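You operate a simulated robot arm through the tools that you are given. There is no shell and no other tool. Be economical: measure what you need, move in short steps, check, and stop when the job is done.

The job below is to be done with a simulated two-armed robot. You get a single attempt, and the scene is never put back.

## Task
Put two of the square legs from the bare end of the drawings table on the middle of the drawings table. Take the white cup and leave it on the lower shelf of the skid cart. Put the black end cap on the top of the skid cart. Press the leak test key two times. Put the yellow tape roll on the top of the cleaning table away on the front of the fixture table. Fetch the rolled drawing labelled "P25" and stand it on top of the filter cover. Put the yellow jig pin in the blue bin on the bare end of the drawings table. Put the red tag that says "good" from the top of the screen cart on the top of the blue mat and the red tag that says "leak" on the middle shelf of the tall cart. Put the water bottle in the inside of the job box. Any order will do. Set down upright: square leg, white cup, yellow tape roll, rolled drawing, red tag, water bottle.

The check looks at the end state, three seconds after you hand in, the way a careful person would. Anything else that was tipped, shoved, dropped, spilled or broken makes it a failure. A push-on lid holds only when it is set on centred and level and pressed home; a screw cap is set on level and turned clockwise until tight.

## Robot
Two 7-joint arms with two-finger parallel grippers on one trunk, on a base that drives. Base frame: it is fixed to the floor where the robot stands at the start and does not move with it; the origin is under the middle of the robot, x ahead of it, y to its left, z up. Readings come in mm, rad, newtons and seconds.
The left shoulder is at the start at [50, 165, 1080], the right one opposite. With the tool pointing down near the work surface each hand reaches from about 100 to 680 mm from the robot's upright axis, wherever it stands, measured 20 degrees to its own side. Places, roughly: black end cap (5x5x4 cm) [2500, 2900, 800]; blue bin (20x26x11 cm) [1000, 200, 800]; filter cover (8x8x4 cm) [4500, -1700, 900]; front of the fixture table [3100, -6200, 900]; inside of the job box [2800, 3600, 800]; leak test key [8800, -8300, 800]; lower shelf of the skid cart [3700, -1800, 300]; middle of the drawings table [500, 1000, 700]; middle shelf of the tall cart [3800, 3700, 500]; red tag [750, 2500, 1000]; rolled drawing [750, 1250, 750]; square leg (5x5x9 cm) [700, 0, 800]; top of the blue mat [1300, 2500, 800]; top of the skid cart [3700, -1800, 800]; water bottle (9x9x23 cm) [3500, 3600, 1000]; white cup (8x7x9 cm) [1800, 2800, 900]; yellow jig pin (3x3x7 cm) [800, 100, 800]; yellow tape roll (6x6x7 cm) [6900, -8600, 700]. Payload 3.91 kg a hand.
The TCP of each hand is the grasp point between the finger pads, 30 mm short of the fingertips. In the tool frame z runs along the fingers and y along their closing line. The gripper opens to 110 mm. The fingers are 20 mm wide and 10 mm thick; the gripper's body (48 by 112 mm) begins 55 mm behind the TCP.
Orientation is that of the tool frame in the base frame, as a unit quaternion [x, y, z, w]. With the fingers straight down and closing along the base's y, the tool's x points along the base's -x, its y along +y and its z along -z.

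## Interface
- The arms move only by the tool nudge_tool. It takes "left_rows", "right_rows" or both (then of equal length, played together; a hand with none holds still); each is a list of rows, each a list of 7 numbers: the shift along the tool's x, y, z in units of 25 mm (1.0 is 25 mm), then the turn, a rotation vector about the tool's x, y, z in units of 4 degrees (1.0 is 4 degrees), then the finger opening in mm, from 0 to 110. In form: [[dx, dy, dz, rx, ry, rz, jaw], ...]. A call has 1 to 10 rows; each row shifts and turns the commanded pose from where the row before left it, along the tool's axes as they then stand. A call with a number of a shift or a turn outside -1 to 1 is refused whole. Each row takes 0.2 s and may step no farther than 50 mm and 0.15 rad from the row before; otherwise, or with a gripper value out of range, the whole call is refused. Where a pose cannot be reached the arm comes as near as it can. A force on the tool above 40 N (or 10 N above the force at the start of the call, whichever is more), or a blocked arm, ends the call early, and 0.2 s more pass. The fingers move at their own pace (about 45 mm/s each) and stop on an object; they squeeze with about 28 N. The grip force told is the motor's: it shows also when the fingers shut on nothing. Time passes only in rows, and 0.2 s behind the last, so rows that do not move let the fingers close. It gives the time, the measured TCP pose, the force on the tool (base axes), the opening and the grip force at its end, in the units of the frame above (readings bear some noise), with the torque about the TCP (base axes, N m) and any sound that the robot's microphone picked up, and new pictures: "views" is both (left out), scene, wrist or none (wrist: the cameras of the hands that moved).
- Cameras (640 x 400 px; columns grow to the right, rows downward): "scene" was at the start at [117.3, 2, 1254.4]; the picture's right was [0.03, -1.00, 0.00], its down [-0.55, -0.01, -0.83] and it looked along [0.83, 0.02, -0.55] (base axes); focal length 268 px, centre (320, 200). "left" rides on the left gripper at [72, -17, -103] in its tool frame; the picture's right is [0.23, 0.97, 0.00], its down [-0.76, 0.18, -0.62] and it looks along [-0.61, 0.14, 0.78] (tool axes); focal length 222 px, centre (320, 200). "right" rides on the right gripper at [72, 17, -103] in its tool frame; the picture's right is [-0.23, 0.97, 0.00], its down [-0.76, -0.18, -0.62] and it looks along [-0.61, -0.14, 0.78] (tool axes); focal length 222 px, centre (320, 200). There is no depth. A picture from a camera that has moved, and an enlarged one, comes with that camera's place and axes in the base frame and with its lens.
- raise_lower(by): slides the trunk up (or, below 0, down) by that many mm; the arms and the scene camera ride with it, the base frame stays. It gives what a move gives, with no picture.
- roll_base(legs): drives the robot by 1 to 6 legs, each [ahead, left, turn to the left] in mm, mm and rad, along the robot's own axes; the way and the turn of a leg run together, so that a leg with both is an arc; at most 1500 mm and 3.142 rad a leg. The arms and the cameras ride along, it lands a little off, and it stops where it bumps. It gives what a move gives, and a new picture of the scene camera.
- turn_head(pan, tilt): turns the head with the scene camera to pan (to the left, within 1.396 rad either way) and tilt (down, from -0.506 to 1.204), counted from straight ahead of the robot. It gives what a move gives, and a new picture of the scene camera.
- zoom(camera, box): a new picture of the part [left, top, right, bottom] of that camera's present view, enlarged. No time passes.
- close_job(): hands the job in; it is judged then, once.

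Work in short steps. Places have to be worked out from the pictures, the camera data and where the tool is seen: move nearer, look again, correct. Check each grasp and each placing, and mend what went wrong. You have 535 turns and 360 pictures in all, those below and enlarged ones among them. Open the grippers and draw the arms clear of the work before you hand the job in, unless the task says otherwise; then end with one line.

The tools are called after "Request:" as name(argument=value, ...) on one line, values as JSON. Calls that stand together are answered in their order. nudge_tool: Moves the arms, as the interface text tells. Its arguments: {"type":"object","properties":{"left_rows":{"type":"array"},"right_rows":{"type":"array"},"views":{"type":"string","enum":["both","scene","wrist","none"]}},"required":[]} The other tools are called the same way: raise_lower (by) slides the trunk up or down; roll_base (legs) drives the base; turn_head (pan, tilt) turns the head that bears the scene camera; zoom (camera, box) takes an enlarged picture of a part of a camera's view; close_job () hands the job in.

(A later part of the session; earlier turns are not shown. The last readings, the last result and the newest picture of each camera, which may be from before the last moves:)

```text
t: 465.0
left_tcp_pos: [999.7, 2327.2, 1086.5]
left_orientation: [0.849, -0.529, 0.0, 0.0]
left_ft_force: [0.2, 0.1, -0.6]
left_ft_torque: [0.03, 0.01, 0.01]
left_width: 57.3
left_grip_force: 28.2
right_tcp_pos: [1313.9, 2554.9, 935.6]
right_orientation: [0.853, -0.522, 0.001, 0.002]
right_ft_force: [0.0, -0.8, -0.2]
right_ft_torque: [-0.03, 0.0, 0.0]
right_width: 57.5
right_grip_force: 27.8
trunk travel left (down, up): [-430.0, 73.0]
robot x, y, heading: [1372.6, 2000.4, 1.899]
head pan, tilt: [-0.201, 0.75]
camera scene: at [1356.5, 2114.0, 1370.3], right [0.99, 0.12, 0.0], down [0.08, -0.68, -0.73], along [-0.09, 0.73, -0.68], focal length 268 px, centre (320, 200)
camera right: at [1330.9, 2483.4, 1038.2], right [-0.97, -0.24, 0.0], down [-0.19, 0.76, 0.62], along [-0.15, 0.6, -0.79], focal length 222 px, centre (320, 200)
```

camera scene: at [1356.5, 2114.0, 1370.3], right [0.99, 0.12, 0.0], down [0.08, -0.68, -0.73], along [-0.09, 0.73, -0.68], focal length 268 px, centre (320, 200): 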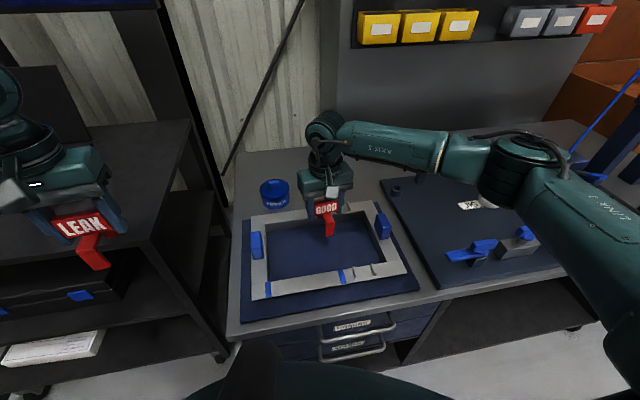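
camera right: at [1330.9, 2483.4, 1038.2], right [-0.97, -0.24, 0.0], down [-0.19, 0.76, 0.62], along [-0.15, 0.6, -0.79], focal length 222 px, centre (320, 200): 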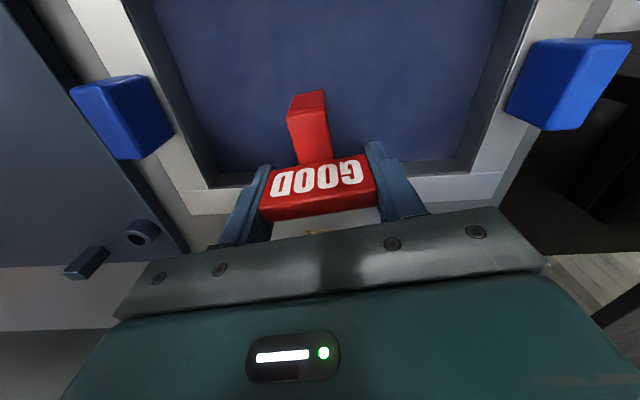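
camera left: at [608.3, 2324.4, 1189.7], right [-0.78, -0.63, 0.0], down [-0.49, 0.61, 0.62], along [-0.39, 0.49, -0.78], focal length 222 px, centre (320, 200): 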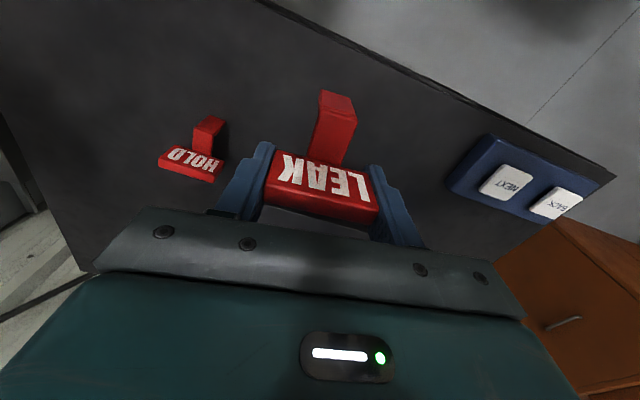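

I shift 20 mm toward me for centring, and lower to just above the mat.

Request:
nudge_tool(right_rows=[[0.8, 0, 0, 0, 0, 0, 40], [0, 0, 1, 0, 0, 0, 40], [0, 0, 0.7, 0, 0, 0, 40], [0, 0, 0.1, 0, 0, 0, 40], [0, 0, 0.1, 0, 0, 0, 40], [0, 0, 0, 0, 0, 0, 40]], views="wrist")

```text
t: 466.4
left_tcp_pos: [998.9, 2326.9, 1086.5]
left_orientation: [0.849, -0.529, -0.001, -0.001]
left_ft_force: [0.6, 0.6, -0.2]
left_ft_torque: [-0.04, -0.05, -0.01]
left_width: 57.6
left_grip_force: 28.4
right_tcp_pos: [1323.4, 2535.1, 887.4]
right_orientation: [0.853, -0.523, 0.001, 0.002]
right_ft_force: [-0.6, -0.7, 0.4]
right_ft_torque: [-0.03, 0.01, 0.01]
right_width: 57.4
right_grip_force: 27.9
trunk travel left (down, up): [-430.0, 73.0]
robot x, y, heading: [1376.1, 2002.5, 1.895]
head pan, tilt: [-0.201, 0.75]
camera right: at [1340.4, 2464.8, 991.4], right [-0.97, -0.24, 0.0], down [-0.19, 0.76, 0.62], along [-0.15, 0.6, -0.78], focal length 222 px, centre (320, 200)
```

right: 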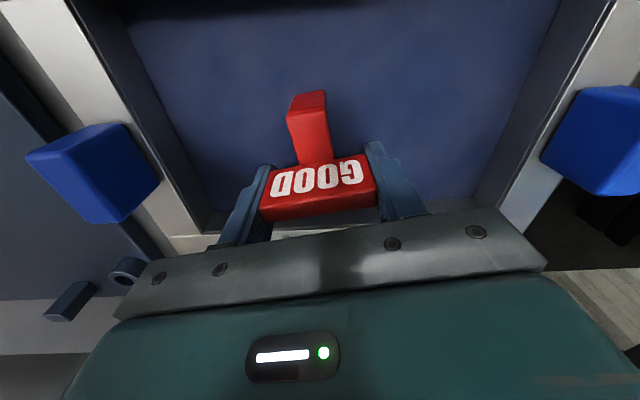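

Well inside the opening. I lower in 2 mm steps until contact.

Request:
nudge_tool(right_rows=[[0, 0, 0.1, 0, 0, 0, 40], [0, 0, 0.1, 0, 0, 0, 40], [0, 0, 0.1, 0, 0, 0, 40], [0, 0, 0, 0, 0, 0, 40]], views="none")

Request:
nudge_tool(right_rows=[[0, 0, 0.1, 0, 0, 0, 40], [0, 0, 0.1, 0, 0, 0, 40], [0, 0, 0, 0, 0, 0, 40]], views="none")

```text
t: 467.4
left_tcp_pos: [998.8, 2326.7, 1086.2]
left_orientation: [0.848, -0.529, 0.0, -0.001]
left_ft_force: [-0.9, -0.5, -0.8]
left_ft_torque: [0.01, -0.01, 0.0]
left_width: 57.7
left_grip_force: 27.9
right_tcp_pos: [1325.0, 2535.2, 880.0]
right_orientation: [0.853, -0.522, 0.002, 0.002]
right_ft_force: [0.2, -0.1, -0.7]
right_ft_torque: [0.01, 0.02, -0.03]
right_width: 57.3
right_grip_force: 27.9
trunk travel left (down, up): [-430.0, 73.0]
robot x, y, heading: [1378.7, 2004.8, 1.898]
head pan, tilt: [-0.201, 0.75]
```

```text
t: 468.2
left_tcp_pos: [999.4, 2327.3, 1086.6]
left_orientation: [0.848, -0.529, -0.001, -0.001]
left_ft_force: [-1.0, 0.4, -0.2]
left_ft_torque: [0.02, 0.01, 0.0]
left_width: 57.3
left_grip_force: 28.6
right_tcp_pos: [1323.7, 2536.2, 875.1]
right_orientation: [0.853, -0.522, 0.002, 0.002]
right_ft_force: [1.0, 0.2, -0.4]
right_ft_torque: [0.02, 0.02, -0.04]
right_width: 57.1
right_grip_force: 28.1
trunk travel left (down, up): [-430.0, 73.0]
robot x, y, heading: [1377.2, 2004.4, 1.893]
head pan, tilt: [-0.201, 0.75]
```

No contact yet at 875; continuing.

Request:
nudge_tool(right_rows=[[0, 0, 0.1, 0, 0, 0, 40], [0, 0, 0.1, 0, 0, 0, 40], [0, 0, 0.1, 0, 0, 0, 40], [0, 0, 0, 0, 0, 0, 40]], views="none")

Request:
nudge_tool(right_rows=[[0, 0, 0.1, 0, 0, 0, 40], [0, 0, 0.1, 0, 0, 0, 40], [0, 0, 0.1, 0, 0, 0, 40], [0, 0, 0, 0, 0, 0, 40]], views="wrist")

```text
t: 469.2
left_tcp_pos: [999.7, 2324.8, 1088.3]
left_orientation: [0.849, -0.529, -0.001, 0.0]
left_ft_force: [0.4, -0.3, -0.3]
left_ft_torque: [-0.03, -0.02, 0.01]
left_width: 57.4
left_grip_force: 27.4
right_tcp_pos: [1325.3, 2536.5, 870.5]
right_orientation: [0.853, -0.522, -0.001, 0.0]
right_ft_force: [2.4, 0.7, 22.8]
right_ft_torque: [0.01, -0.14, -0.08]
right_width: 57.7
right_grip_force: 27.8
trunk travel left (down, up): [-430.0, 73.0]
robot x, y, heading: [1377.4, 2002.8, 1.896]
head pan, tilt: [-0.201, 0.75]
```

```text
t: 470.2
left_tcp_pos: [999.9, 2324.7, 1088.2]
left_orientation: [0.848, -0.53, -0.001, -0.001]
left_ft_force: [-0.9, 0.7, 0.4]
left_ft_torque: [-0.02, 0.03, -0.01]
left_width: 57.4
left_grip_force: 27.6
right_tcp_pos: [1325.4, 2534.9, 864.0]
right_orientation: [0.853, -0.523, -0.001, 0.001]
right_ft_force: [0.5, 1.3, 23.0]
right_ft_torque: [-0.08, -0.05, 0.0]
right_width: 57.5
right_grip_force: 27.9
trunk travel left (down, up): [-430.0, 73.0]
robot x, y, heading: [1374.1, 2006.4, 1.896]
head pan, tilt: [-0.201, 0.75]
camera right: at [1340.9, 2464.2, 965.9], right [-0.97, -0.24, 0.0], down [-0.19, 0.76, 0.62], along [-0.15, 0.6, -0.78], focal length 222 px, centre (320, 200)
```

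right: 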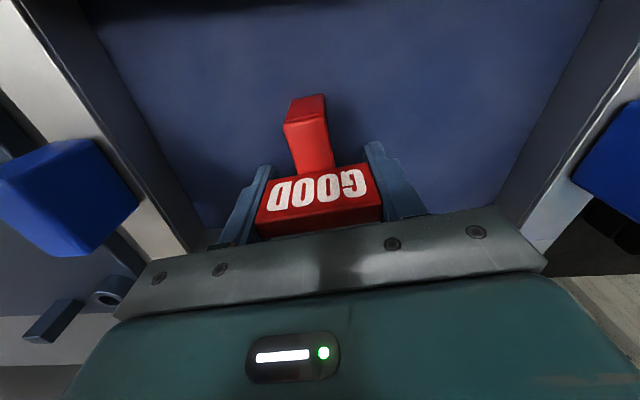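

The tag is down (it slid a little in the grip at 23 N). I release and rise.

Request:
nudge_tool(right_rows=[[0, 0, -0.1, 0, 0, 0, 62], [0, 0, 0, 0, 0, 0, 75], [0, 0, 0, 0, 0, 0, 90], [0, 0, -1, 0, 0, 0, 90], [0, 0, -1, 0, 0, 0, 90], [0, 0, -1, 0, 0, 0, 90], [0, 0, -1, 0, 0, 0, 90], [0, 0, -1, 0, 0, 0, 90], [0, 0, -1, 0, 0, 0, 90]], views="wrist")

```text
t: 472.2
left_tcp_pos: [998.7, 2325.4, 1086.5]
left_orientation: [0.849, -0.529, -0.001, -0.001]
left_ft_force: [0.4, -0.1, -0.1]
left_ft_torque: [-0.04, 0.0, 0.0]
left_width: 57.3
left_grip_force: 28.6
right_tcp_pos: [1324.7, 2535.2, 1014.7]
right_orientation: [0.852, -0.523, 0.002, 0.001]
right_ft_force: [0.9, 0.7, -0.1]
right_ft_torque: [0.02, -0.01, 0.0]
right_width: 89.9
right_grip_force: 0.0
trunk travel left (down, up): [-430.0, 73.0]
robot x, y, heading: [1379.1, 2003.7, 1.895]
head pan, tilt: [-0.201, 0.75]
camera right: at [1340.7, 2465.0, 1117.7], right [-0.97, -0.24, 0.0], down [-0.19, 0.76, 0.62], along [-0.15, 0.6, -0.79], focal length 222 px, centre (320, 200)
```

right: 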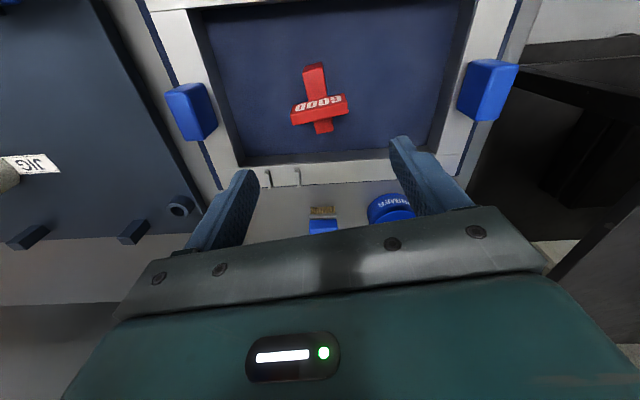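

GOOD tag stands on the blue mat. I retract the right hand, back up 250 mm and look right along the wall toward the job box and tall cart.

Request:
nudge_tool(right_rows=[[1, 0, 0, 0, 0, 0.6, 90], [1, 0, 0, 0, 0, 0.6, 90], [1, 0, 0, 0, 0, 0.6, 90], [1, 0, 0, 0, 0, 0.6, 90], [1, 0, 0, 0, 0, 0, 90]], left_rows=[[1, 0, 0, 0, 0, 0, 40], [1, 0, 0, 0, 0, 0, 40], [1, 0, 0, 0, 0, 0, 40], [0, 0, 0, 0, 0, 0, 40], [0, 0, 0, 0, 0, 0, 40]], views="none")

Request:
roll_base(legs=[[-300, 0, 0]])

Request:
turn_head(pan=-1.2, tilt=0.4)

```text
t: 473.4
left_tcp_pos: [1032.3, 2258.6, 1086.0]
left_orientation: [0.849, -0.529, -0.001, -0.002]
left_ft_force: [0.4, 0.8, -0.5]
left_ft_torque: [0.01, 0.02, -0.01]
left_width: 57.2
left_grip_force: 27.9
right_tcp_pos: [1371.6, 2418.9, 1014.8]
right_orientation: [0.806, -0.592, 0.002, 0.001]
right_ft_force: [0.9, 0.3, -0.4]
right_ft_torque: [0.02, -0.01, 0.04]
right_width: 89.9
right_grip_force: 0.1
trunk travel left (down, up): [-430.0, 73.0]
robot x, y, heading: [1374.2, 2004.6, 1.895]
head pan, tilt: [-0.201, 0.75]
```

```text
t: 475.4
left_tcp_pos: [1126.6, 1976.4, 1085.8]
left_orientation: [0.849, -0.529, -0.001, -0.001]
left_ft_force: [0.3, -0.3, -0.9]
left_ft_torque: [-0.02, 0.02, 0.01]
left_width: 57.3
left_grip_force: 27.9
right_tcp_pos: [1464.0, 2137.3, 1014.2]
right_orientation: [0.806, -0.592, 0.001, 0.001]
right_ft_force: [0.4, -0.5, 0.6]
right_ft_torque: [0.04, -0.01, 0.0]
right_width: 89.9
right_grip_force: 0.2
trunk travel left (down, up): [-430.0, 73.0]
robot x, y, heading: [1472.4, 1719.3, 1.895]
head pan, tilt: [-0.201, 0.75]
camera scene: at [1451.6, 1830.9, 1370.4], right [0.99, 0.13, 0.0], down [0.09, -0.68, -0.73], along [-0.09, 0.73, -0.68], focal length 268 px, centre (320, 200)
```

scene: 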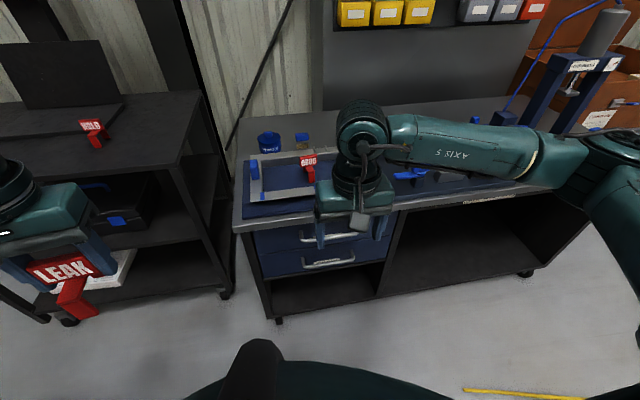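

```text
t: 476.7
left_tcp_pos: [1127.1, 1976.8, 1086.7]
left_orientation: [0.849, -0.528, -0.001, 0.0]
left_ft_force: [0.2, -0.1, -0.6]
left_ft_torque: [0.02, 0.0, -0.03]
left_width: 57.5
left_grip_force: 27.8
right_tcp_pos: [1465.8, 2138.0, 1014.3]
right_orientation: [0.807, -0.591, 0.002, 0.002]
right_ft_force: [0.4, -0.2, 0.6]
right_ft_torque: [0.0, 0.01, -0.03]
right_width: 90.0
right_grip_force: 0.1
trunk travel left (down, up): [-430.0, 73.0]
robot x, y, heading: [1474.3, 1720.6, 1.9]
head pan, tilt: [-1.201, 0.4]
camera scene: at [1532.8, 1808.7, 1401.4], right [0.64, -0.77, 0.0], down [-0.3, -0.25, -0.92], along [0.71, 0.59, -0.39], focal length 268 px, centre (320, 200)
```

scene: 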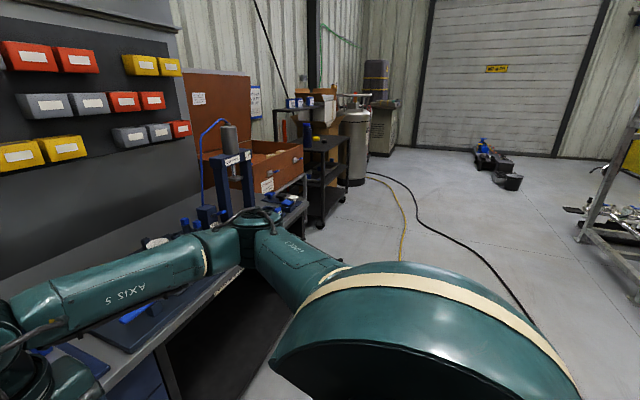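

There are hoses on the floor but otherwise the way is free. I turn to face along +n and advance 1.5 m.

Request:
roll_base(legs=[[0, 0, -1.575], [1300, 0, 0]])

Request:
turn_head(pan=0.5, tilt=0.4)

```text
t: 487.1
left_tcp_pos: [2972.3, 2491.1, 1086.6]
left_orientation: [-0.228, 0.974, 0.0, 0.0]
left_ft_force: [0.3, 1.1, -1.0]
left_ft_torque: [0.01, 0.0, 0.0]
left_width: 57.6
left_grip_force: 27.7
right_tcp_pos: [3132.5, 2152.0, 1014.2]
right_orientation: [-0.154, 0.988, -0.001, -0.003]
right_ft_force: [0.3, 0.5, -0.3]
right_ft_torque: [0.0, -0.01, -0.03]
right_width: 90.1
right_grip_force: 0.0
trunk travel left (down, up): [-430.0, 73.0]
robot x, y, heading: [2717.7, 2144.0, 0.329]
head pan, tilt: [-1.201, 0.4]
camera scene: at [2804.9, 2082.4, 1401.4], right [-0.76, -0.64, 0.0], down [-0.25, 0.3, -0.92], along [0.59, -0.7, -0.39], focal length 268 px, centre (320, 200)
```

scene: 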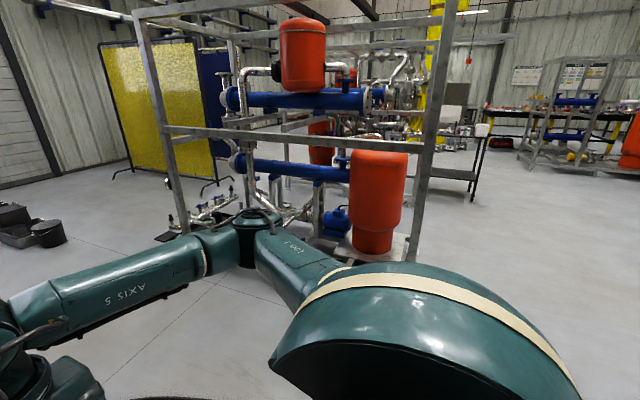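

```text
t: 488.9
left_tcp_pos: [2971.3, 2491.4, 1087.1]
left_orientation: [-0.229, 0.973, 0.0, 0.001]
left_ft_force: [1.2, 0.0, -0.8]
left_ft_torque: [0.02, 0.0, 0.02]
left_width: 57.4
left_grip_force: 27.9
right_tcp_pos: [3133.6, 2151.9, 1013.6]
right_orientation: [-0.155, 0.988, -0.001, -0.002]
right_ft_force: [0.1, -0.5, 0.3]
right_ft_torque: [0.02, 0.01, 0.0]
right_width: 90.0
right_grip_force: 0.0
trunk travel left (down, up): [-430.0, 73.0]
robot x, y, heading: [2721.3, 2143.8, 0.33]
head pan, tilt: [0.499, 0.4]
camera scene: at [2807.7, 2221.4, 1401.4], right [0.74, -0.68, 0.0], down [-0.26, -0.29, -0.92], along [0.62, 0.68, -0.39], focal length 268 px, centre (320, 200)
```

scene: 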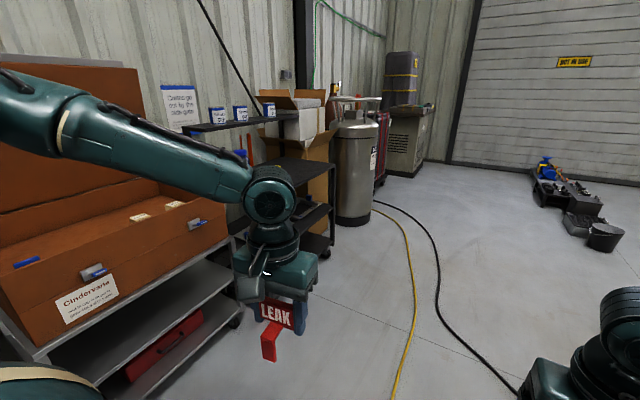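

The black tall cart is ahead on the left. I advance 900 mm and turn left to view it frontally.

Request:
roll_base(legs=[[900, 0, 0], [0, 0, 1.2]])

Request:
turn_head(pan=0.2, tilt=0.4)

```text
t: 496.6
left_tcp_pos: [3342.6, 2796.3, 1087.1]
left_orientation: [0.736, -0.677, -0.001, 0.0]
left_ft_force: [0.8, -0.1, 0.3]
left_ft_torque: [-0.01, -0.03, 0.01]
left_width: 57.1
left_grip_force: 28.3
right_tcp_pos: [3717.2, 2821.3, 1012.1]
right_orientation: [-0.683, 0.731, -0.002, -0.001]
right_ft_force: [0.3, -0.9, 0.0]
right_ft_torque: [0.02, -0.02, -0.01]
right_width: 90.0
right_grip_force: 0.0
trunk travel left (down, up): [-430.0, 73.0]
robot x, y, heading: [3573.6, 2431.0, 1.525]
head pan, tilt: [0.499, 0.4]
camera scene: at [3532.1, 2545.7, 1401.4], right [0.9, 0.44, 0.0], down [0.17, -0.35, -0.92], along [-0.4, 0.83, -0.39], focal length 268 px, centre (320, 200)
```

scene: 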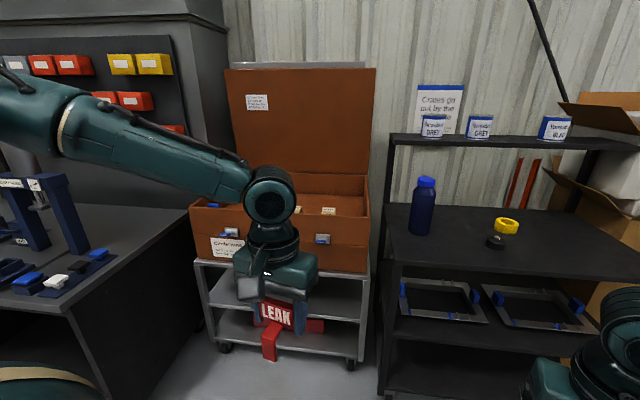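

```text
t: 497.4
left_tcp_pos: [3343.9, 2797.0, 1086.4]
left_orientation: [0.735, -0.678, 0.0, 0.0]
left_ft_force: [0.9, -0.4, -0.5]
left_ft_torque: [-0.02, 0.02, -0.01]
left_width: 57.4
left_grip_force: 28.1
right_tcp_pos: [3718.1, 2822.2, 1013.3]
right_orientation: [-0.682, 0.731, -0.001, -0.001]
right_ft_force: [-0.3, 0.7, -0.9]
right_ft_torque: [0.01, 0.0, 0.01]
right_width: 90.2
right_grip_force: 0.0
trunk travel left (down, up): [-430.0, 73.0]
robot x, y, heading: [3570.2, 2435.3, 1.521]
head pan, tilt: [0.201, 0.4]
camera scene: at [3558.4, 2553.9, 1401.4], right [0.99, 0.15, 0.0], down [0.06, -0.38, -0.92], along [-0.14, 0.91, -0.39], focal length 268 px, centre (320, 200)
```

scene: 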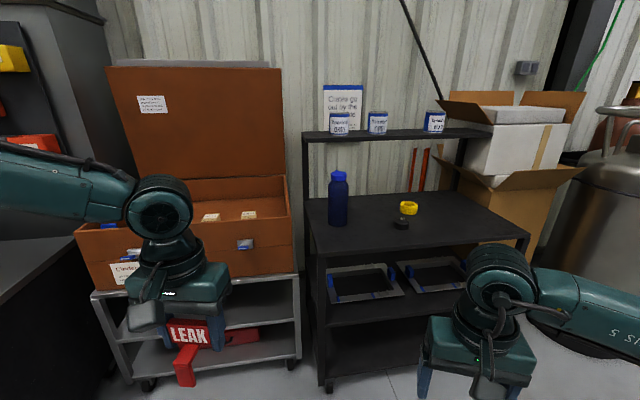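

The tall cart's middle shelf (z≈570, with the frames) has a ~100 mm free strip at the front. A vertical hand would hit the deck above, so I'll set the tag on the deck edge and regrasp it tilted. First I square up and approach.

Request:
roll_base(legs=[[0, 0, 0.372], [0, -570, 0], [400, 0, 0]])

Request:
turn_head(pan=0.2, tilt=0.65)

```text
t: 506.1
left_tcp_pos: [3641.7, 3244.4, 1086.8]
left_orientation: [0.848, -0.53, 0.0, 0.0]
left_ft_force: [-0.8, 0.0, -0.5]
left_ft_torque: [-0.05, -0.01, -0.02]
left_width: 57.4
left_grip_force: 28.2
right_tcp_pos: [3981.6, 3403.6, 1012.6]
right_orientation: [0.805, -0.593, 0.002, 0.001]
right_ft_force: [-0.2, -0.3, 0.4]
right_ft_torque: [-0.01, 0.0, 0.03]
right_width: 89.7
right_grip_force: 0.1
trunk travel left (down, up): [-430.0, 73.0]
robot x, y, heading: [3992.0, 2990.0, 1.893]
head pan, tilt: [0.201, 0.4]
camera scene: at [3930.8, 3096.6, 1401.3], right [0.87, 0.5, 0.0], down [0.19, -0.34, -0.92], along [-0.46, 0.8, -0.39], focal length 268 px, centre (320, 200)
```

scene: 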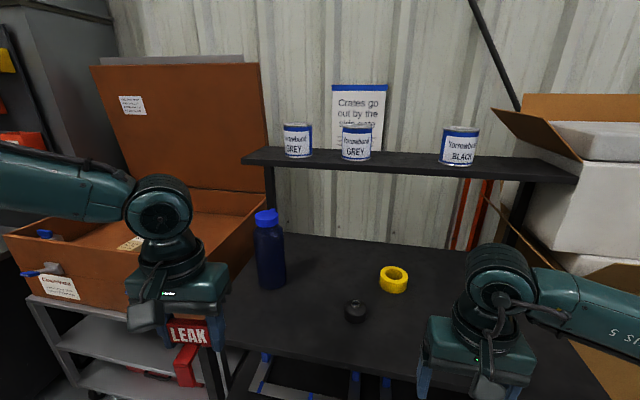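

```text
t: 506.9
left_tcp_pos: [3642.2, 3244.3, 1086.5]
left_orientation: [0.848, -0.529, 0.0, 0.0]
left_ft_force: [-0.5, 0.0, 0.2]
left_ft_torque: [0.02, 0.02, -0.04]
left_width: 57.5
left_grip_force: 28.3
right_tcp_pos: [3982.3, 3404.3, 1012.8]
right_orientation: [0.805, -0.593, 0.001, 0.001]
right_ft_force: [0.5, 0.4, -0.4]
right_ft_torque: [0.0, 0.02, 0.01]
right_width: 90.3
right_grip_force: 0.0
trunk travel left (down, up): [-430.0, 73.0]
robot x, y, heading: [3985.4, 2989.7, 1.895]
head pan, tilt: [0.201, 0.649]
camera scene: at [3933.9, 3091.0, 1379.0], right [0.87, 0.5, 0.0], down [0.3, -0.52, -0.8], along [-0.4, 0.69, -0.6], focal length 268 px, centre (320, 200)
```

scene: 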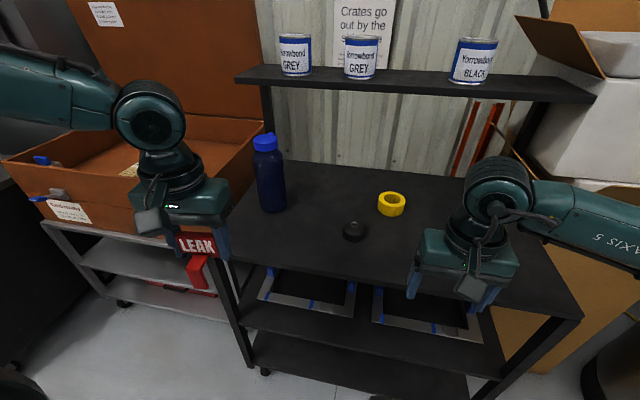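

I zoom on the cart's middle shelf to fix its height and free strip.

Request:
zoom(camera="scene", box=[220, 230, 520, 400])

```text
2.13 times, centred on (370, 315) of scene
camera zoom: at [3933.9, 3091.0, 1379.0], right [0.87, 0.5, 0.0], down [0.3, -0.52, -0.8], along [-0.4, 0.69, -0.6], focal length 572 px, centre (213, -45)
```

zoom: 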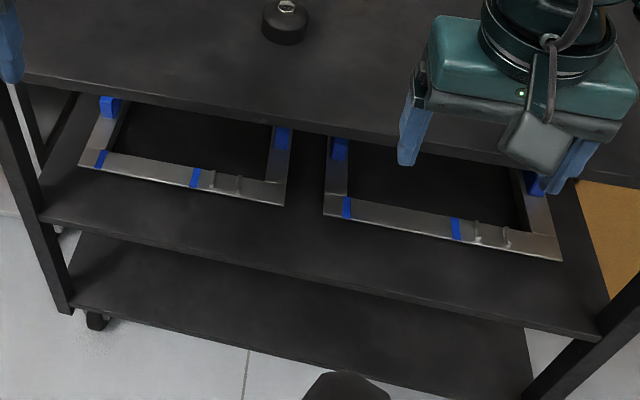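

Deck z≈860, middle shelf ≈ 520-600. I go 90 mm closer and move the left hand with the LEAK tag over the deck's front strip.

Request:
roll_base(legs=[[90, 0, 0]])

Request:
nudge_tool(left_rows=[[-0.75, -0.55, 0, 0, 0, 0, 40], [-0.75, -0.55, 0, 0, 0, 0, 40], [-0.75, -0.55, 0, 0, 0, 0, 40], [-0.75, -0.55, 0, 0, 0, 0, 40], [-0.75, -0.55, 0, 0, 0, 0, 40], [0, -0.55, 1, 0, 0, 0, 40], [0, 0, 1, 0, 0, 0, 40], [0, 0, 1, 0, 0, 0, 40]], views="both")

```text
t: 508.0
left_tcp_pos: [3613.1, 3329.6, 1086.7]
left_orientation: [0.848, -0.53, 0.0, 0.0]
left_ft_force: [0.5, 0.2, -0.6]
left_ft_torque: [-0.02, -0.02, 0.0]
left_width: 57.2
left_grip_force: 27.7
right_tcp_pos: [3954.5, 3489.1, 1013.3]
right_orientation: [0.805, -0.593, 0.001, 0.002]
right_ft_force: [-0.1, 0.0, 0.2]
right_ft_torque: [-0.04, -0.03, 0.02]
right_width: 90.1
right_grip_force: 0.0
trunk travel left (down, up): [-430.0, 73.0]
robot x, y, heading: [3959.6, 3072.2, 1.891]
head pan, tilt: [0.201, 0.649]
camera scene: at [3905.2, 3176.9, 1378.8], right [0.87, 0.5, 0.0], down [0.3, -0.52, -0.8], along [-0.4, 0.69, -0.61], focal length 268 px, centre (320, 200)
```

scene: 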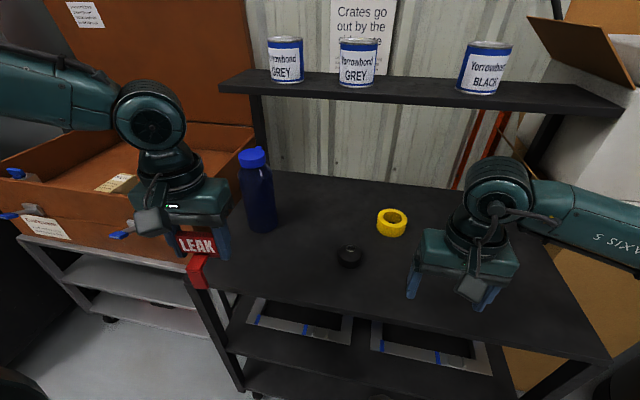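

```text
t: 509.8
left_tcp_pos: [3646.5, 3449.0, 1011.9]
left_orientation: [0.848, -0.53, -0.001, 0.0]
left_ft_force: [-0.1, 0.3, -0.2]
left_ft_torque: [-0.01, 0.05, 0.0]
left_width: 57.3
left_grip_force: 28.0
right_tcp_pos: [3954.0, 3489.1, 1013.7]
right_orientation: [0.805, -0.593, 0.001, 0.001]
right_ft_force: [0.0, -0.4, 0.1]
right_ft_torque: [-0.03, -0.02, 0.02]
right_width: 90.0
right_grip_force: 0.1
trunk travel left (down, up): [-430.0, 73.0]
robot x, y, heading: [3958.4, 3072.4, 1.894]
head pan, tilt: [0.201, 0.649]
camera scene: at [3905.3, 3176.3, 1378.9], right [0.87, 0.5, 0.0], down [0.3, -0.52, -0.8], along [-0.4, 0.69, -0.6], focal length 268 px, centre (320, 200)
camera left: at [3693.9, 3391.2, 1113.4], right [-0.78, -0.63, 0.0], down [-0.49, 0.61, 0.62], along [-0.39, 0.48, -0.78], focal length 222 px, centre (320, 200)
```

scene: 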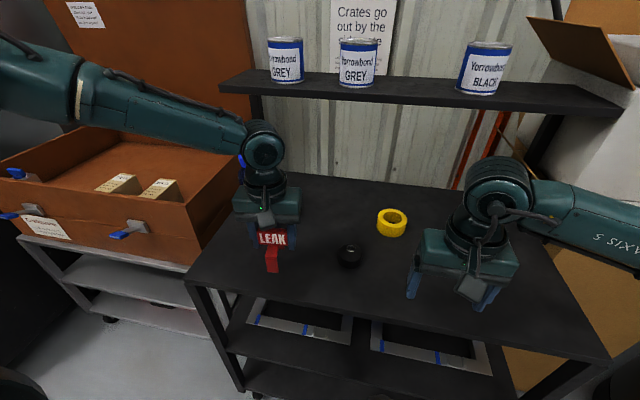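
left: 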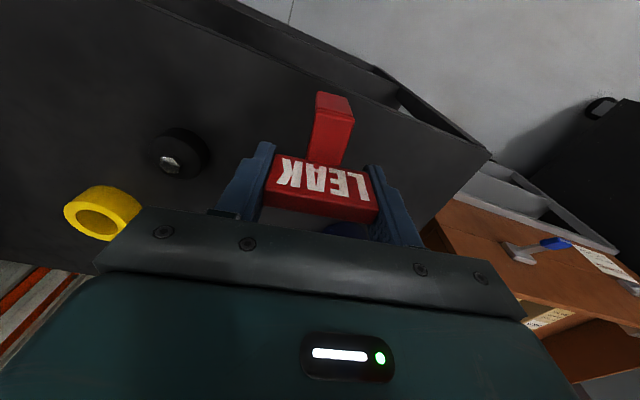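

The tag would stand only ~33 mm from the edge, so I move it 25 mm further in and lower.

Request:
nudge_tool(left_rows=[[-1, 0, 0, 0, 0, 0, 40], [0, 0, 1, 0, 0, 0, 40], [0, 0, 1, 0, 0, 0, 40], [0, 0, 0.7, 0, 0, 0, 40], [0, 0, 0, 0, 0, 0, 40]], views="wrist")

Request:
nudge_tool(left_rows=[[0, 0, 0.1, 0, 0, 0, 40], [0, 0, 0.1, 0, 0, 0, 40], [0, 0, 0.1, 0, 0, 0, 40], [0, 0, 0.1, 0, 0, 0, 40], [0, 0, 0, 0, 0, 0, 40]], views="none")

```text
t: 511.0
left_tcp_pos: [3627.0, 3454.9, 955.0]
left_orientation: [0.848, -0.53, -0.001, -0.001]
left_ft_force: [1.0, -0.2, 0.4]
left_ft_torque: [0.02, 0.0, 0.0]
left_width: 57.0
left_grip_force: 28.1
left hand out of reach, approached as far as the arm can: row 3, 4
right_tcp_pos: [3953.0, 3488.5, 1013.5]
right_orientation: [0.806, -0.592, 0.001, 0.001]
right_ft_force: [-0.5, 0.8, -0.2]
right_ft_torque: [-0.03, 0.0, -0.01]
right_width: 90.0
right_grip_force: 0.1
trunk travel left (down, up): [-430.0, 73.0]
robot x, y, heading: [3957.8, 3073.2, 1.899]
head pan, tilt: [0.201, 0.649]
camera left: at [3673.6, 3397.7, 1057.7], right [-0.78, -0.63, 0.0], down [-0.49, 0.61, 0.62], along [-0.39, 0.48, -0.78], focal length 222 px, centre (320, 200)
```

left: 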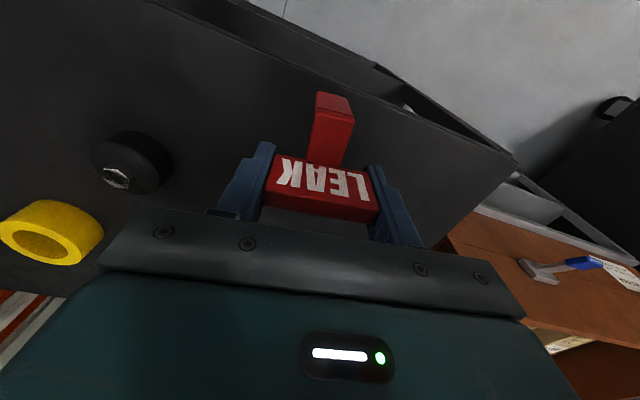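

```text
t: 512.2
left_tcp_pos: [3624.5, 3451.4, 949.2]
left_orientation: [0.848, -0.53, 0.0, -0.001]
left_ft_force: [-0.3, 0.3, 0.0]
left_ft_torque: [0.02, 0.02, 0.02]
left_width: 57.2
left_grip_force: 28.3
left hand out of reach, approached as far as the arm can: row 3
right_tcp_pos: [3953.2, 3487.8, 1013.7]
right_orientation: [0.805, -0.593, 0.001, 0.0]
right_ft_force: [0.6, -0.1, -0.1]
right_ft_torque: [-0.01, -0.01, 0.03]
right_width: 90.0
right_grip_force: 0.0
trunk travel left (down, up): [-430.0, 73.0]
robot x, y, heading: [3957.7, 3074.8, 1.89]
head pan, tilt: [0.201, 0.649]
```

Left arm is at its limit; I lower the trunk 20 mm instead and feel for contact.

Request:
raise_lower(by=-16)

Request:
nudge_tool(left_rows=[[0, 0, 0.08, 0, 0, 0, 40], [0, 0, 0.08, 0, 0, 0, 40], [0, 0, 0, 0, 0, 0, 40]], views="none")

```text
t: 512.8
left_tcp_pos: [3625.2, 3452.0, 932.9]
left_orientation: [0.848, -0.53, 0.0, 0.0]
left_ft_force: [0.8, 0.5, -0.3]
left_ft_torque: [-0.01, -0.03, 0.01]
left_width: 57.1
left_grip_force: 27.6
right_tcp_pos: [3953.5, 3489.1, 998.0]
right_orientation: [0.806, -0.592, 0.001, 0.001]
right_ft_force: [0.7, 0.2, 0.4]
right_ft_torque: [-0.01, -0.01, 0.0]
right_width: 90.1
right_grip_force: 0.0
trunk travel left (down, up): [-414.0, 89.0]
robot x, y, heading: [3958.6, 3072.9, 1.89]
head pan, tilt: [0.201, 0.649]
```

```text
t: 513.6
left_tcp_pos: [3622.9, 3450.4, 929.7]
left_orientation: [0.848, -0.53, -0.001, 0.0]
left_ft_force: [0.3, 0.4, 0.2]
left_ft_torque: [-0.02, -0.01, -0.01]
left_width: 57.0
left_grip_force: 28.3
right_tcp_pos: [3954.9, 3487.1, 996.6]
right_orientation: [0.805, -0.593, 0.001, 0.002]
right_ft_force: [0.7, -1.1, -0.3]
right_ft_torque: [0.01, -0.01, -0.02]
right_width: 89.9
right_grip_force: 0.1
trunk travel left (down, up): [-414.0, 89.0]
robot x, y, heading: [3960.7, 3075.0, 1.893]
head pan, tilt: [0.201, 0.649]
```

Still no contact at 930; I step further down with the trunk and small nudges.

Request:
raise_lower(by=-6)

Request:
nudge_tool(left_rows=[[0, 0, 0.08, 0, 0, 0, 40], [0, 0, 0.08, 0, 0, 0, 40], [0, 0, 0, 0, 0, 0, 40]], views="wrist")

```text
t: 514.1
left_tcp_pos: [3623.7, 3450.2, 923.2]
left_orientation: [0.848, -0.53, -0.001, -0.002]
left_ft_force: [-0.4, 0.2, -0.3]
left_ft_torque: [0.0, 0.0, -0.03]
left_width: 57.4
left_grip_force: 27.9
right_tcp_pos: [3953.8, 3489.1, 991.6]
right_orientation: [0.805, -0.593, 0.002, 0.001]
right_ft_force: [-0.2, -0.3, 0.0]
right_ft_torque: [-0.04, -0.03, 0.03]
right_width: 90.1
right_grip_force: 0.2
trunk travel left (down, up): [-408.0, 95.0]
robot x, y, heading: [3959.4, 3071.5, 1.892]
head pan, tilt: [0.201, 0.649]
```

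```text
t: 515.0
left_tcp_pos: [3622.2, 3448.2, 920.2]
left_orientation: [0.848, -0.529, -0.001, -0.002]
left_ft_force: [0.2, 0.3, -0.3]
left_ft_torque: [0.0, 0.01, 0.02]
left_width: 57.5
left_grip_force: 27.9
right_tcp_pos: [3953.0, 3489.1, 992.9]
right_orientation: [0.805, -0.593, 0.001, 0.001]
right_ft_force: [0.4, 0.6, -0.3]
right_ft_torque: [0.0, 0.02, -0.02]
right_width: 90.2
right_grip_force: 0.0
trunk travel left (down, up): [-408.0, 95.0]
robot x, y, heading: [3959.3, 3075.8, 1.892]
head pan, tilt: [0.201, 0.649]
camera left: at [3669.9, 3390.2, 1022.5], right [-0.78, -0.63, 0.0], down [-0.49, 0.6, 0.62], along [-0.39, 0.49, -0.78], focal length 222 px, centre (320, 200)
```

left: 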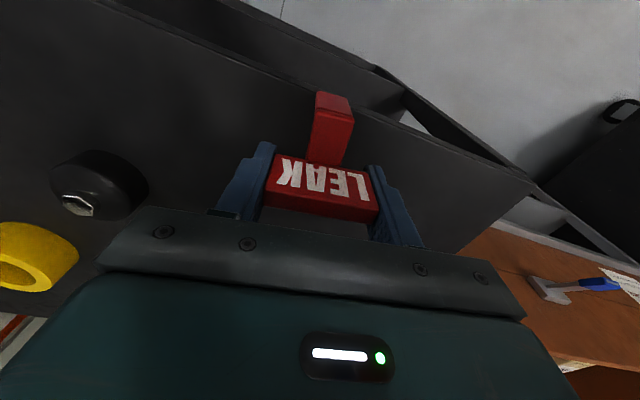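

The tag's front foot would be off the edge, so I raise 40 mm, drive 45 mm closer and check again.

Request:
raise_lower(by=40)

Request:
roll_base(legs=[[45, 0, 0]])

Request:
nudge_tool(left_rows=[[0, 0, 0.4, 0, 0, 0, 40], [0, 0, 0.4, 0, 0, 0, 40]], views="wrist")

```text
t: 515.8
left_tcp_pos: [3622.0, 3449.5, 960.1]
left_orientation: [0.848, -0.53, -0.001, -0.001]
left_ft_force: [-0.2, 0.1, -0.1]
left_ft_torque: [-0.02, 0.01, -0.05]
left_width: 57.6
left_grip_force: 27.8
right_tcp_pos: [3955.1, 3487.8, 1031.4]
right_orientation: [0.805, -0.593, 0.002, 0.001]
right_ft_force: [-0.6, 0.9, 0.3]
right_ft_torque: [-0.04, 0.02, -0.03]
right_width: 90.1
right_grip_force: 0.1
trunk travel left (down, up): [-448.0, 55.0]
robot x, y, heading: [3955.5, 3075.8, 1.894]
head pan, tilt: [0.201, 0.649]
```

```text
t: 516.7
left_tcp_pos: [3607.8, 3491.1, 959.7]
left_orientation: [0.848, -0.531, -0.001, -0.001]
left_ft_force: [1.0, 0.8, -0.6]
left_ft_torque: [0.03, -0.02, 0.01]
left_width: 57.0
left_grip_force: 27.9
right_tcp_pos: [3939.3, 3532.3, 1030.5]
right_orientation: [0.806, -0.592, 0.003, 0.001]
right_ft_force: [-1.0, 0.5, -0.6]
right_ft_torque: [-0.04, 0.02, 0.01]
right_width: 90.4
right_grip_force: 0.0
trunk travel left (down, up): [-448.0, 55.0]
robot x, y, heading: [3942.5, 3112.9, 1.892]
head pan, tilt: [0.201, 0.649]
camera scene: at [3891.0, 3219.6, 1396.7], right [0.87, 0.5, 0.0], down [0.3, -0.52, -0.8], along [-0.4, 0.69, -0.61], focal length 268 px, centre (320, 200)
```

scene: 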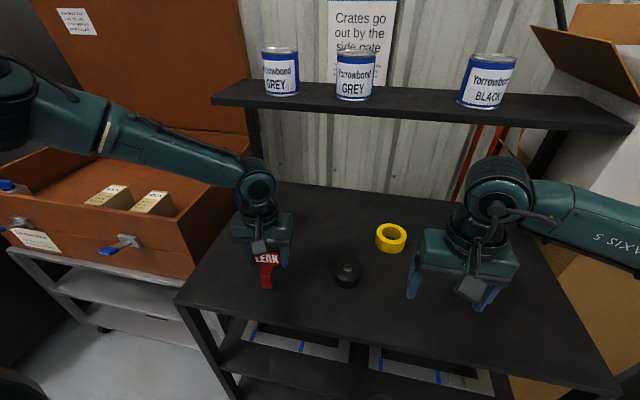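

```text
t: 517.3
left_tcp_pos: [3604.9, 3482.8, 947.7]
left_orientation: [0.848, -0.53, -0.001, -0.003]
left_ft_force: [-0.2, -0.6, 0.3]
left_ft_torque: [-0.01, -0.01, 0.01]
left_width: 57.2
left_grip_force: 28.0
left hand out of reach, approached as far as the arm can: row 1, 2
right_tcp_pos: [3939.6, 3532.1, 1030.3]
right_orientation: [0.805, -0.593, 0.001, 0.001]
right_ft_force: [1.8, 0.0, 0.4]
right_ft_torque: [-0.01, -0.02, -0.01]
right_width: 90.3
right_grip_force: 0.0
trunk travel left (down, up): [-448.0, 55.0]
robot x, y, heading: [3946.7, 3114.9, 1.892]
head pan, tilt: [0.201, 0.649]
camera left: at [3651.4, 3424.4, 1049.5], right [-0.78, -0.63, -0.01], down [-0.49, 0.6, 0.63], along [-0.39, 0.49, -0.78], focal length 222 px, centre (320, 200)
```

left: 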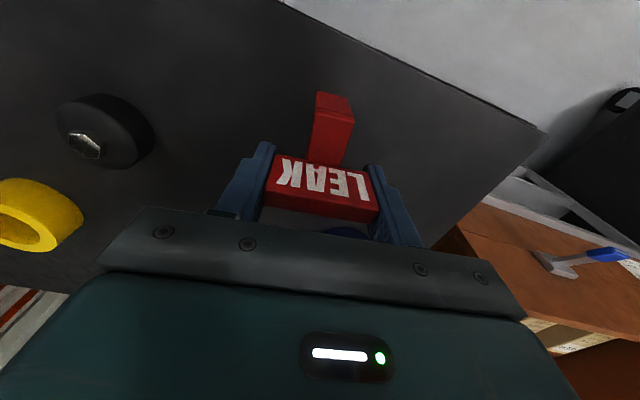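

Now ~80 mm inside the edge. I lower with the trunk until contact.

Request:
raise_lower(by=-24)

Request:
raise_lower(by=-4)

Request:
raise_lower(by=-4)

```text
t: 518.0
left_tcp_pos: [3604.5, 3483.7, 924.3]
left_orientation: [0.847, -0.531, -0.001, -0.002]
left_ft_force: [-0.4, -0.4, -0.9]
left_ft_torque: [-0.02, 0.02, 0.06]
left_width: 57.3
left_grip_force: 28.2
right_tcp_pos: [3939.9, 3529.7, 1007.8]
right_orientation: [0.806, -0.592, 0.001, 0.002]
right_ft_force: [1.1, -0.4, 0.2]
right_ft_torque: [-0.02, -0.02, -0.04]
right_width: 90.1
right_grip_force: 0.1
trunk travel left (down, up): [-424.0, 79.0]
robot x, y, heading: [3946.0, 3118.2, 1.891]
head pan, tilt: [0.201, 0.649]
```

```text
t: 518.5
left_tcp_pos: [3604.4, 3483.2, 920.2]
left_orientation: [0.848, -0.53, -0.001, -0.003]
left_ft_force: [-0.2, -0.2, -0.7]
left_ft_torque: [0.02, 0.0, -0.02]
left_width: 57.3
left_grip_force: 28.2
right_tcp_pos: [3939.1, 3531.2, 1003.9]
right_orientation: [0.805, -0.593, 0.003, 0.0]
right_ft_force: [0.5, 1.2, -0.1]
right_ft_torque: [-0.02, 0.04, -0.03]
right_width: 90.1
right_grip_force: 0.0
trunk travel left (down, up): [-420.0, 83.0]
robot x, y, heading: [3942.9, 3116.4, 1.893]
head pan, tilt: [0.201, 0.649]
```

```text
t: 519.0
left_tcp_pos: [3604.6, 3484.4, 914.1]
left_orientation: [0.848, -0.53, -0.001, -0.004]
left_ft_force: [0.0, 0.2, -0.8]
left_ft_torque: [0.01, 0.02, 0.03]
left_width: 57.1
left_grip_force: 27.7
right_tcp_pos: [3940.9, 3530.9, 999.1]
right_orientation: [0.805, -0.593, 0.001, 0.001]
right_ft_force: [0.2, 0.3, -0.5]
right_ft_torque: [0.0, -0.01, -0.03]
right_width: 90.1
right_grip_force: 0.0
trunk travel left (down, up): [-416.0, 87.0]
robot x, y, heading: [3940.1, 3116.6, 1.892]
head pan, tilt: [0.201, 0.649]
```

Request:
raise_lower(by=-5)

Request:
raise_lower(by=-5)

Request:
zoom(camera="scene", box=[200, 200, 340, 310])

```text
t: 519.6
left_tcp_pos: [3604.5, 3483.4, 913.2]
left_orientation: [0.848, -0.53, -0.001, -0.002]
left_ft_force: [-1.8, -3.3, 12.2]
left_ft_torque: [-0.53, -0.01, -0.07]
left_width: 57.2
left_grip_force: 27.9
right_tcp_pos: [3940.5, 3530.3, 994.8]
right_orientation: [0.805, -0.593, 0.002, 0.001]
right_ft_force: [-0.3, -0.3, 0.0]
right_ft_torque: [-0.02, -0.04, 0.0]
right_width: 89.9
right_grip_force: 0.1
trunk travel left (down, up): [-411.0, 92.0]
robot x, y, heading: [3945.5, 3114.5, 1.893]
head pan, tilt: [0.201, 0.649]
```

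```text
t: 520.1
left_tcp_pos: [3604.0, 3483.2, 906.7]
left_orientation: [0.848, -0.53, -0.003, -0.005]
left_ft_force: [-4.7, 1.0, 23.5]
left_ft_torque: [0.06, 0.27, -0.02]
left_width: 57.6
left_grip_force: 28.3
right_tcp_pos: [3941.2, 3529.3, 991.0]
right_orientation: [0.805, -0.593, 0.0, 0.002]
right_ft_force: [-0.4, 0.1, 1.2]
right_ft_torque: [0.02, 0.01, 0.0]
right_width: 89.7
right_grip_force: 0.1
trunk travel left (down, up): [-406.0, 97.0]
robot x, y, heading: [3943.2, 3113.5, 1.89]
head pan, tilt: [0.201, 0.649]
```

```text
3.64 times, centred on (270, 255) of scene
camera zoom: at [3892.3, 3216.8, 1355.2], right [0.87, 0.5, 0.0], down [0.3, -0.52, -0.8], along [-0.4, 0.69, -0.6], focal length 976 px, centre (502, 0)
```

zoom: 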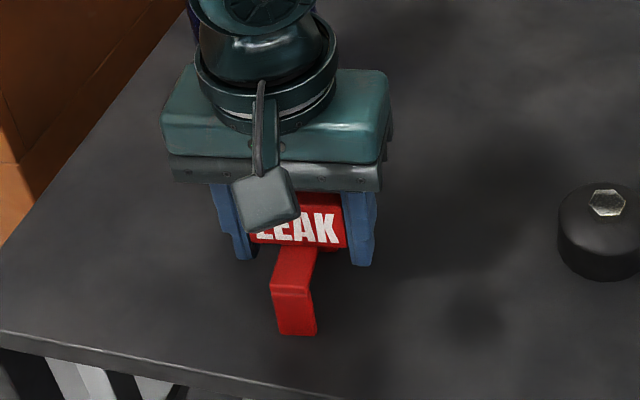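

The tag stands on the deck (deck z≈847). I release it and draw the left hand up and away.

Request:
nudge_tool(left_rows=[[0, 0, -0.1, 0, 0, 0, 62], [0, 0, 0, 0, 0, 0, 75], [0, 0, 0, 0, 0, 0, 85], [0, 0, -1, 0, 0, 0, 85], [0, 0, -1, 0, 0, 0, 85], [0, 0, -1, 0, 0, 0, 85], [0, 0, -1, 0, 0, 0, 85], [1, 0, -1, 0, 0, 0, 85], [1, 0, 0, 0, 0, 0, 85], [1, 0, 0, 0, 0, 0, 85]], views="none")

Request:
nudge_tool(left_rows=[[1, 0, 0, 0, 0, 0, 85], [1, 0, 0, 0, 0, 0, 85], [1, 0.5, 0, 0, 0, 0, 85], [1, 0.5, 0, 0, 0, 0, 85], [0, 0.5, 0, 0, 0, 0, 85]], right_rows=[[0, 0, -1, 0, 0, 0, 90], [1, 0, -1, 0, 0, 0, 90], [1, 0, -1, 0, 0, 0, 90], [1, 0, 0, 0, 0, 0, 90], [1, 0, 0, 0, 0, 0, 90]], views="scene")

```text
t: 522.3
left_tcp_pos: [3637.2, 3414.1, 1032.4]
left_orientation: [0.848, -0.53, -0.001, -0.003]
left_ft_force: [0.3, -0.6, -0.1]
left_ft_torque: [0.01, 0.01, -0.02]
left_width: 85.2
left_grip_force: 0.1
right_tcp_pos: [3940.6, 3529.6, 989.8]
right_orientation: [0.805, -0.593, 0.002, 0.001]
right_ft_force: [0.4, -0.9, 0.3]
right_ft_torque: [-0.02, 0.0, 0.01]
right_width: 90.3
right_grip_force: 0.0
trunk travel left (down, up): [-406.0, 97.0]
robot x, y, heading: [3940.4, 3118.7, 1.895]
head pan, tilt: [0.201, 0.649]
```

```text
t: 523.5
left_tcp_pos: [3648.1, 3307.9, 1032.6]
left_orientation: [0.848, -0.53, 0.0, -0.004]
left_ft_force: [-0.1, -1.2, -1.1]
left_ft_torque: [0.01, 0.02, -0.02]
left_width: 84.8
left_grip_force: 0.1
right_tcp_pos: [3968.9, 3435.2, 1065.3]
right_orientation: [0.805, -0.593, 0.002, 0.001]
right_ft_force: [0.4, -0.8, 0.7]
right_ft_torque: [0.01, 0.05, 0.0]
right_width: 90.0
right_grip_force: 0.1
trunk travel left (down, up): [-406.0, 97.0]
robot x, y, heading: [3947.6, 3117.5, 1.891]
head pan, tilt: [0.201, 0.649]
camera scene: at [3891.1, 3217.9, 1354.9], right [0.87, 0.5, 0.0], down [0.3, -0.52, -0.8], along [-0.4, 0.69, -0.6], focal length 268 px, centre (320, 200)
```

scene: 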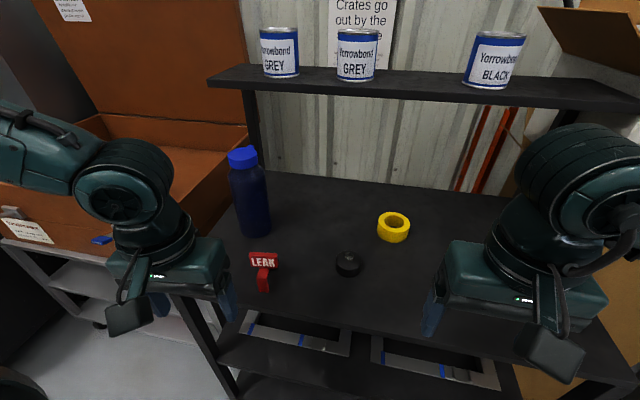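

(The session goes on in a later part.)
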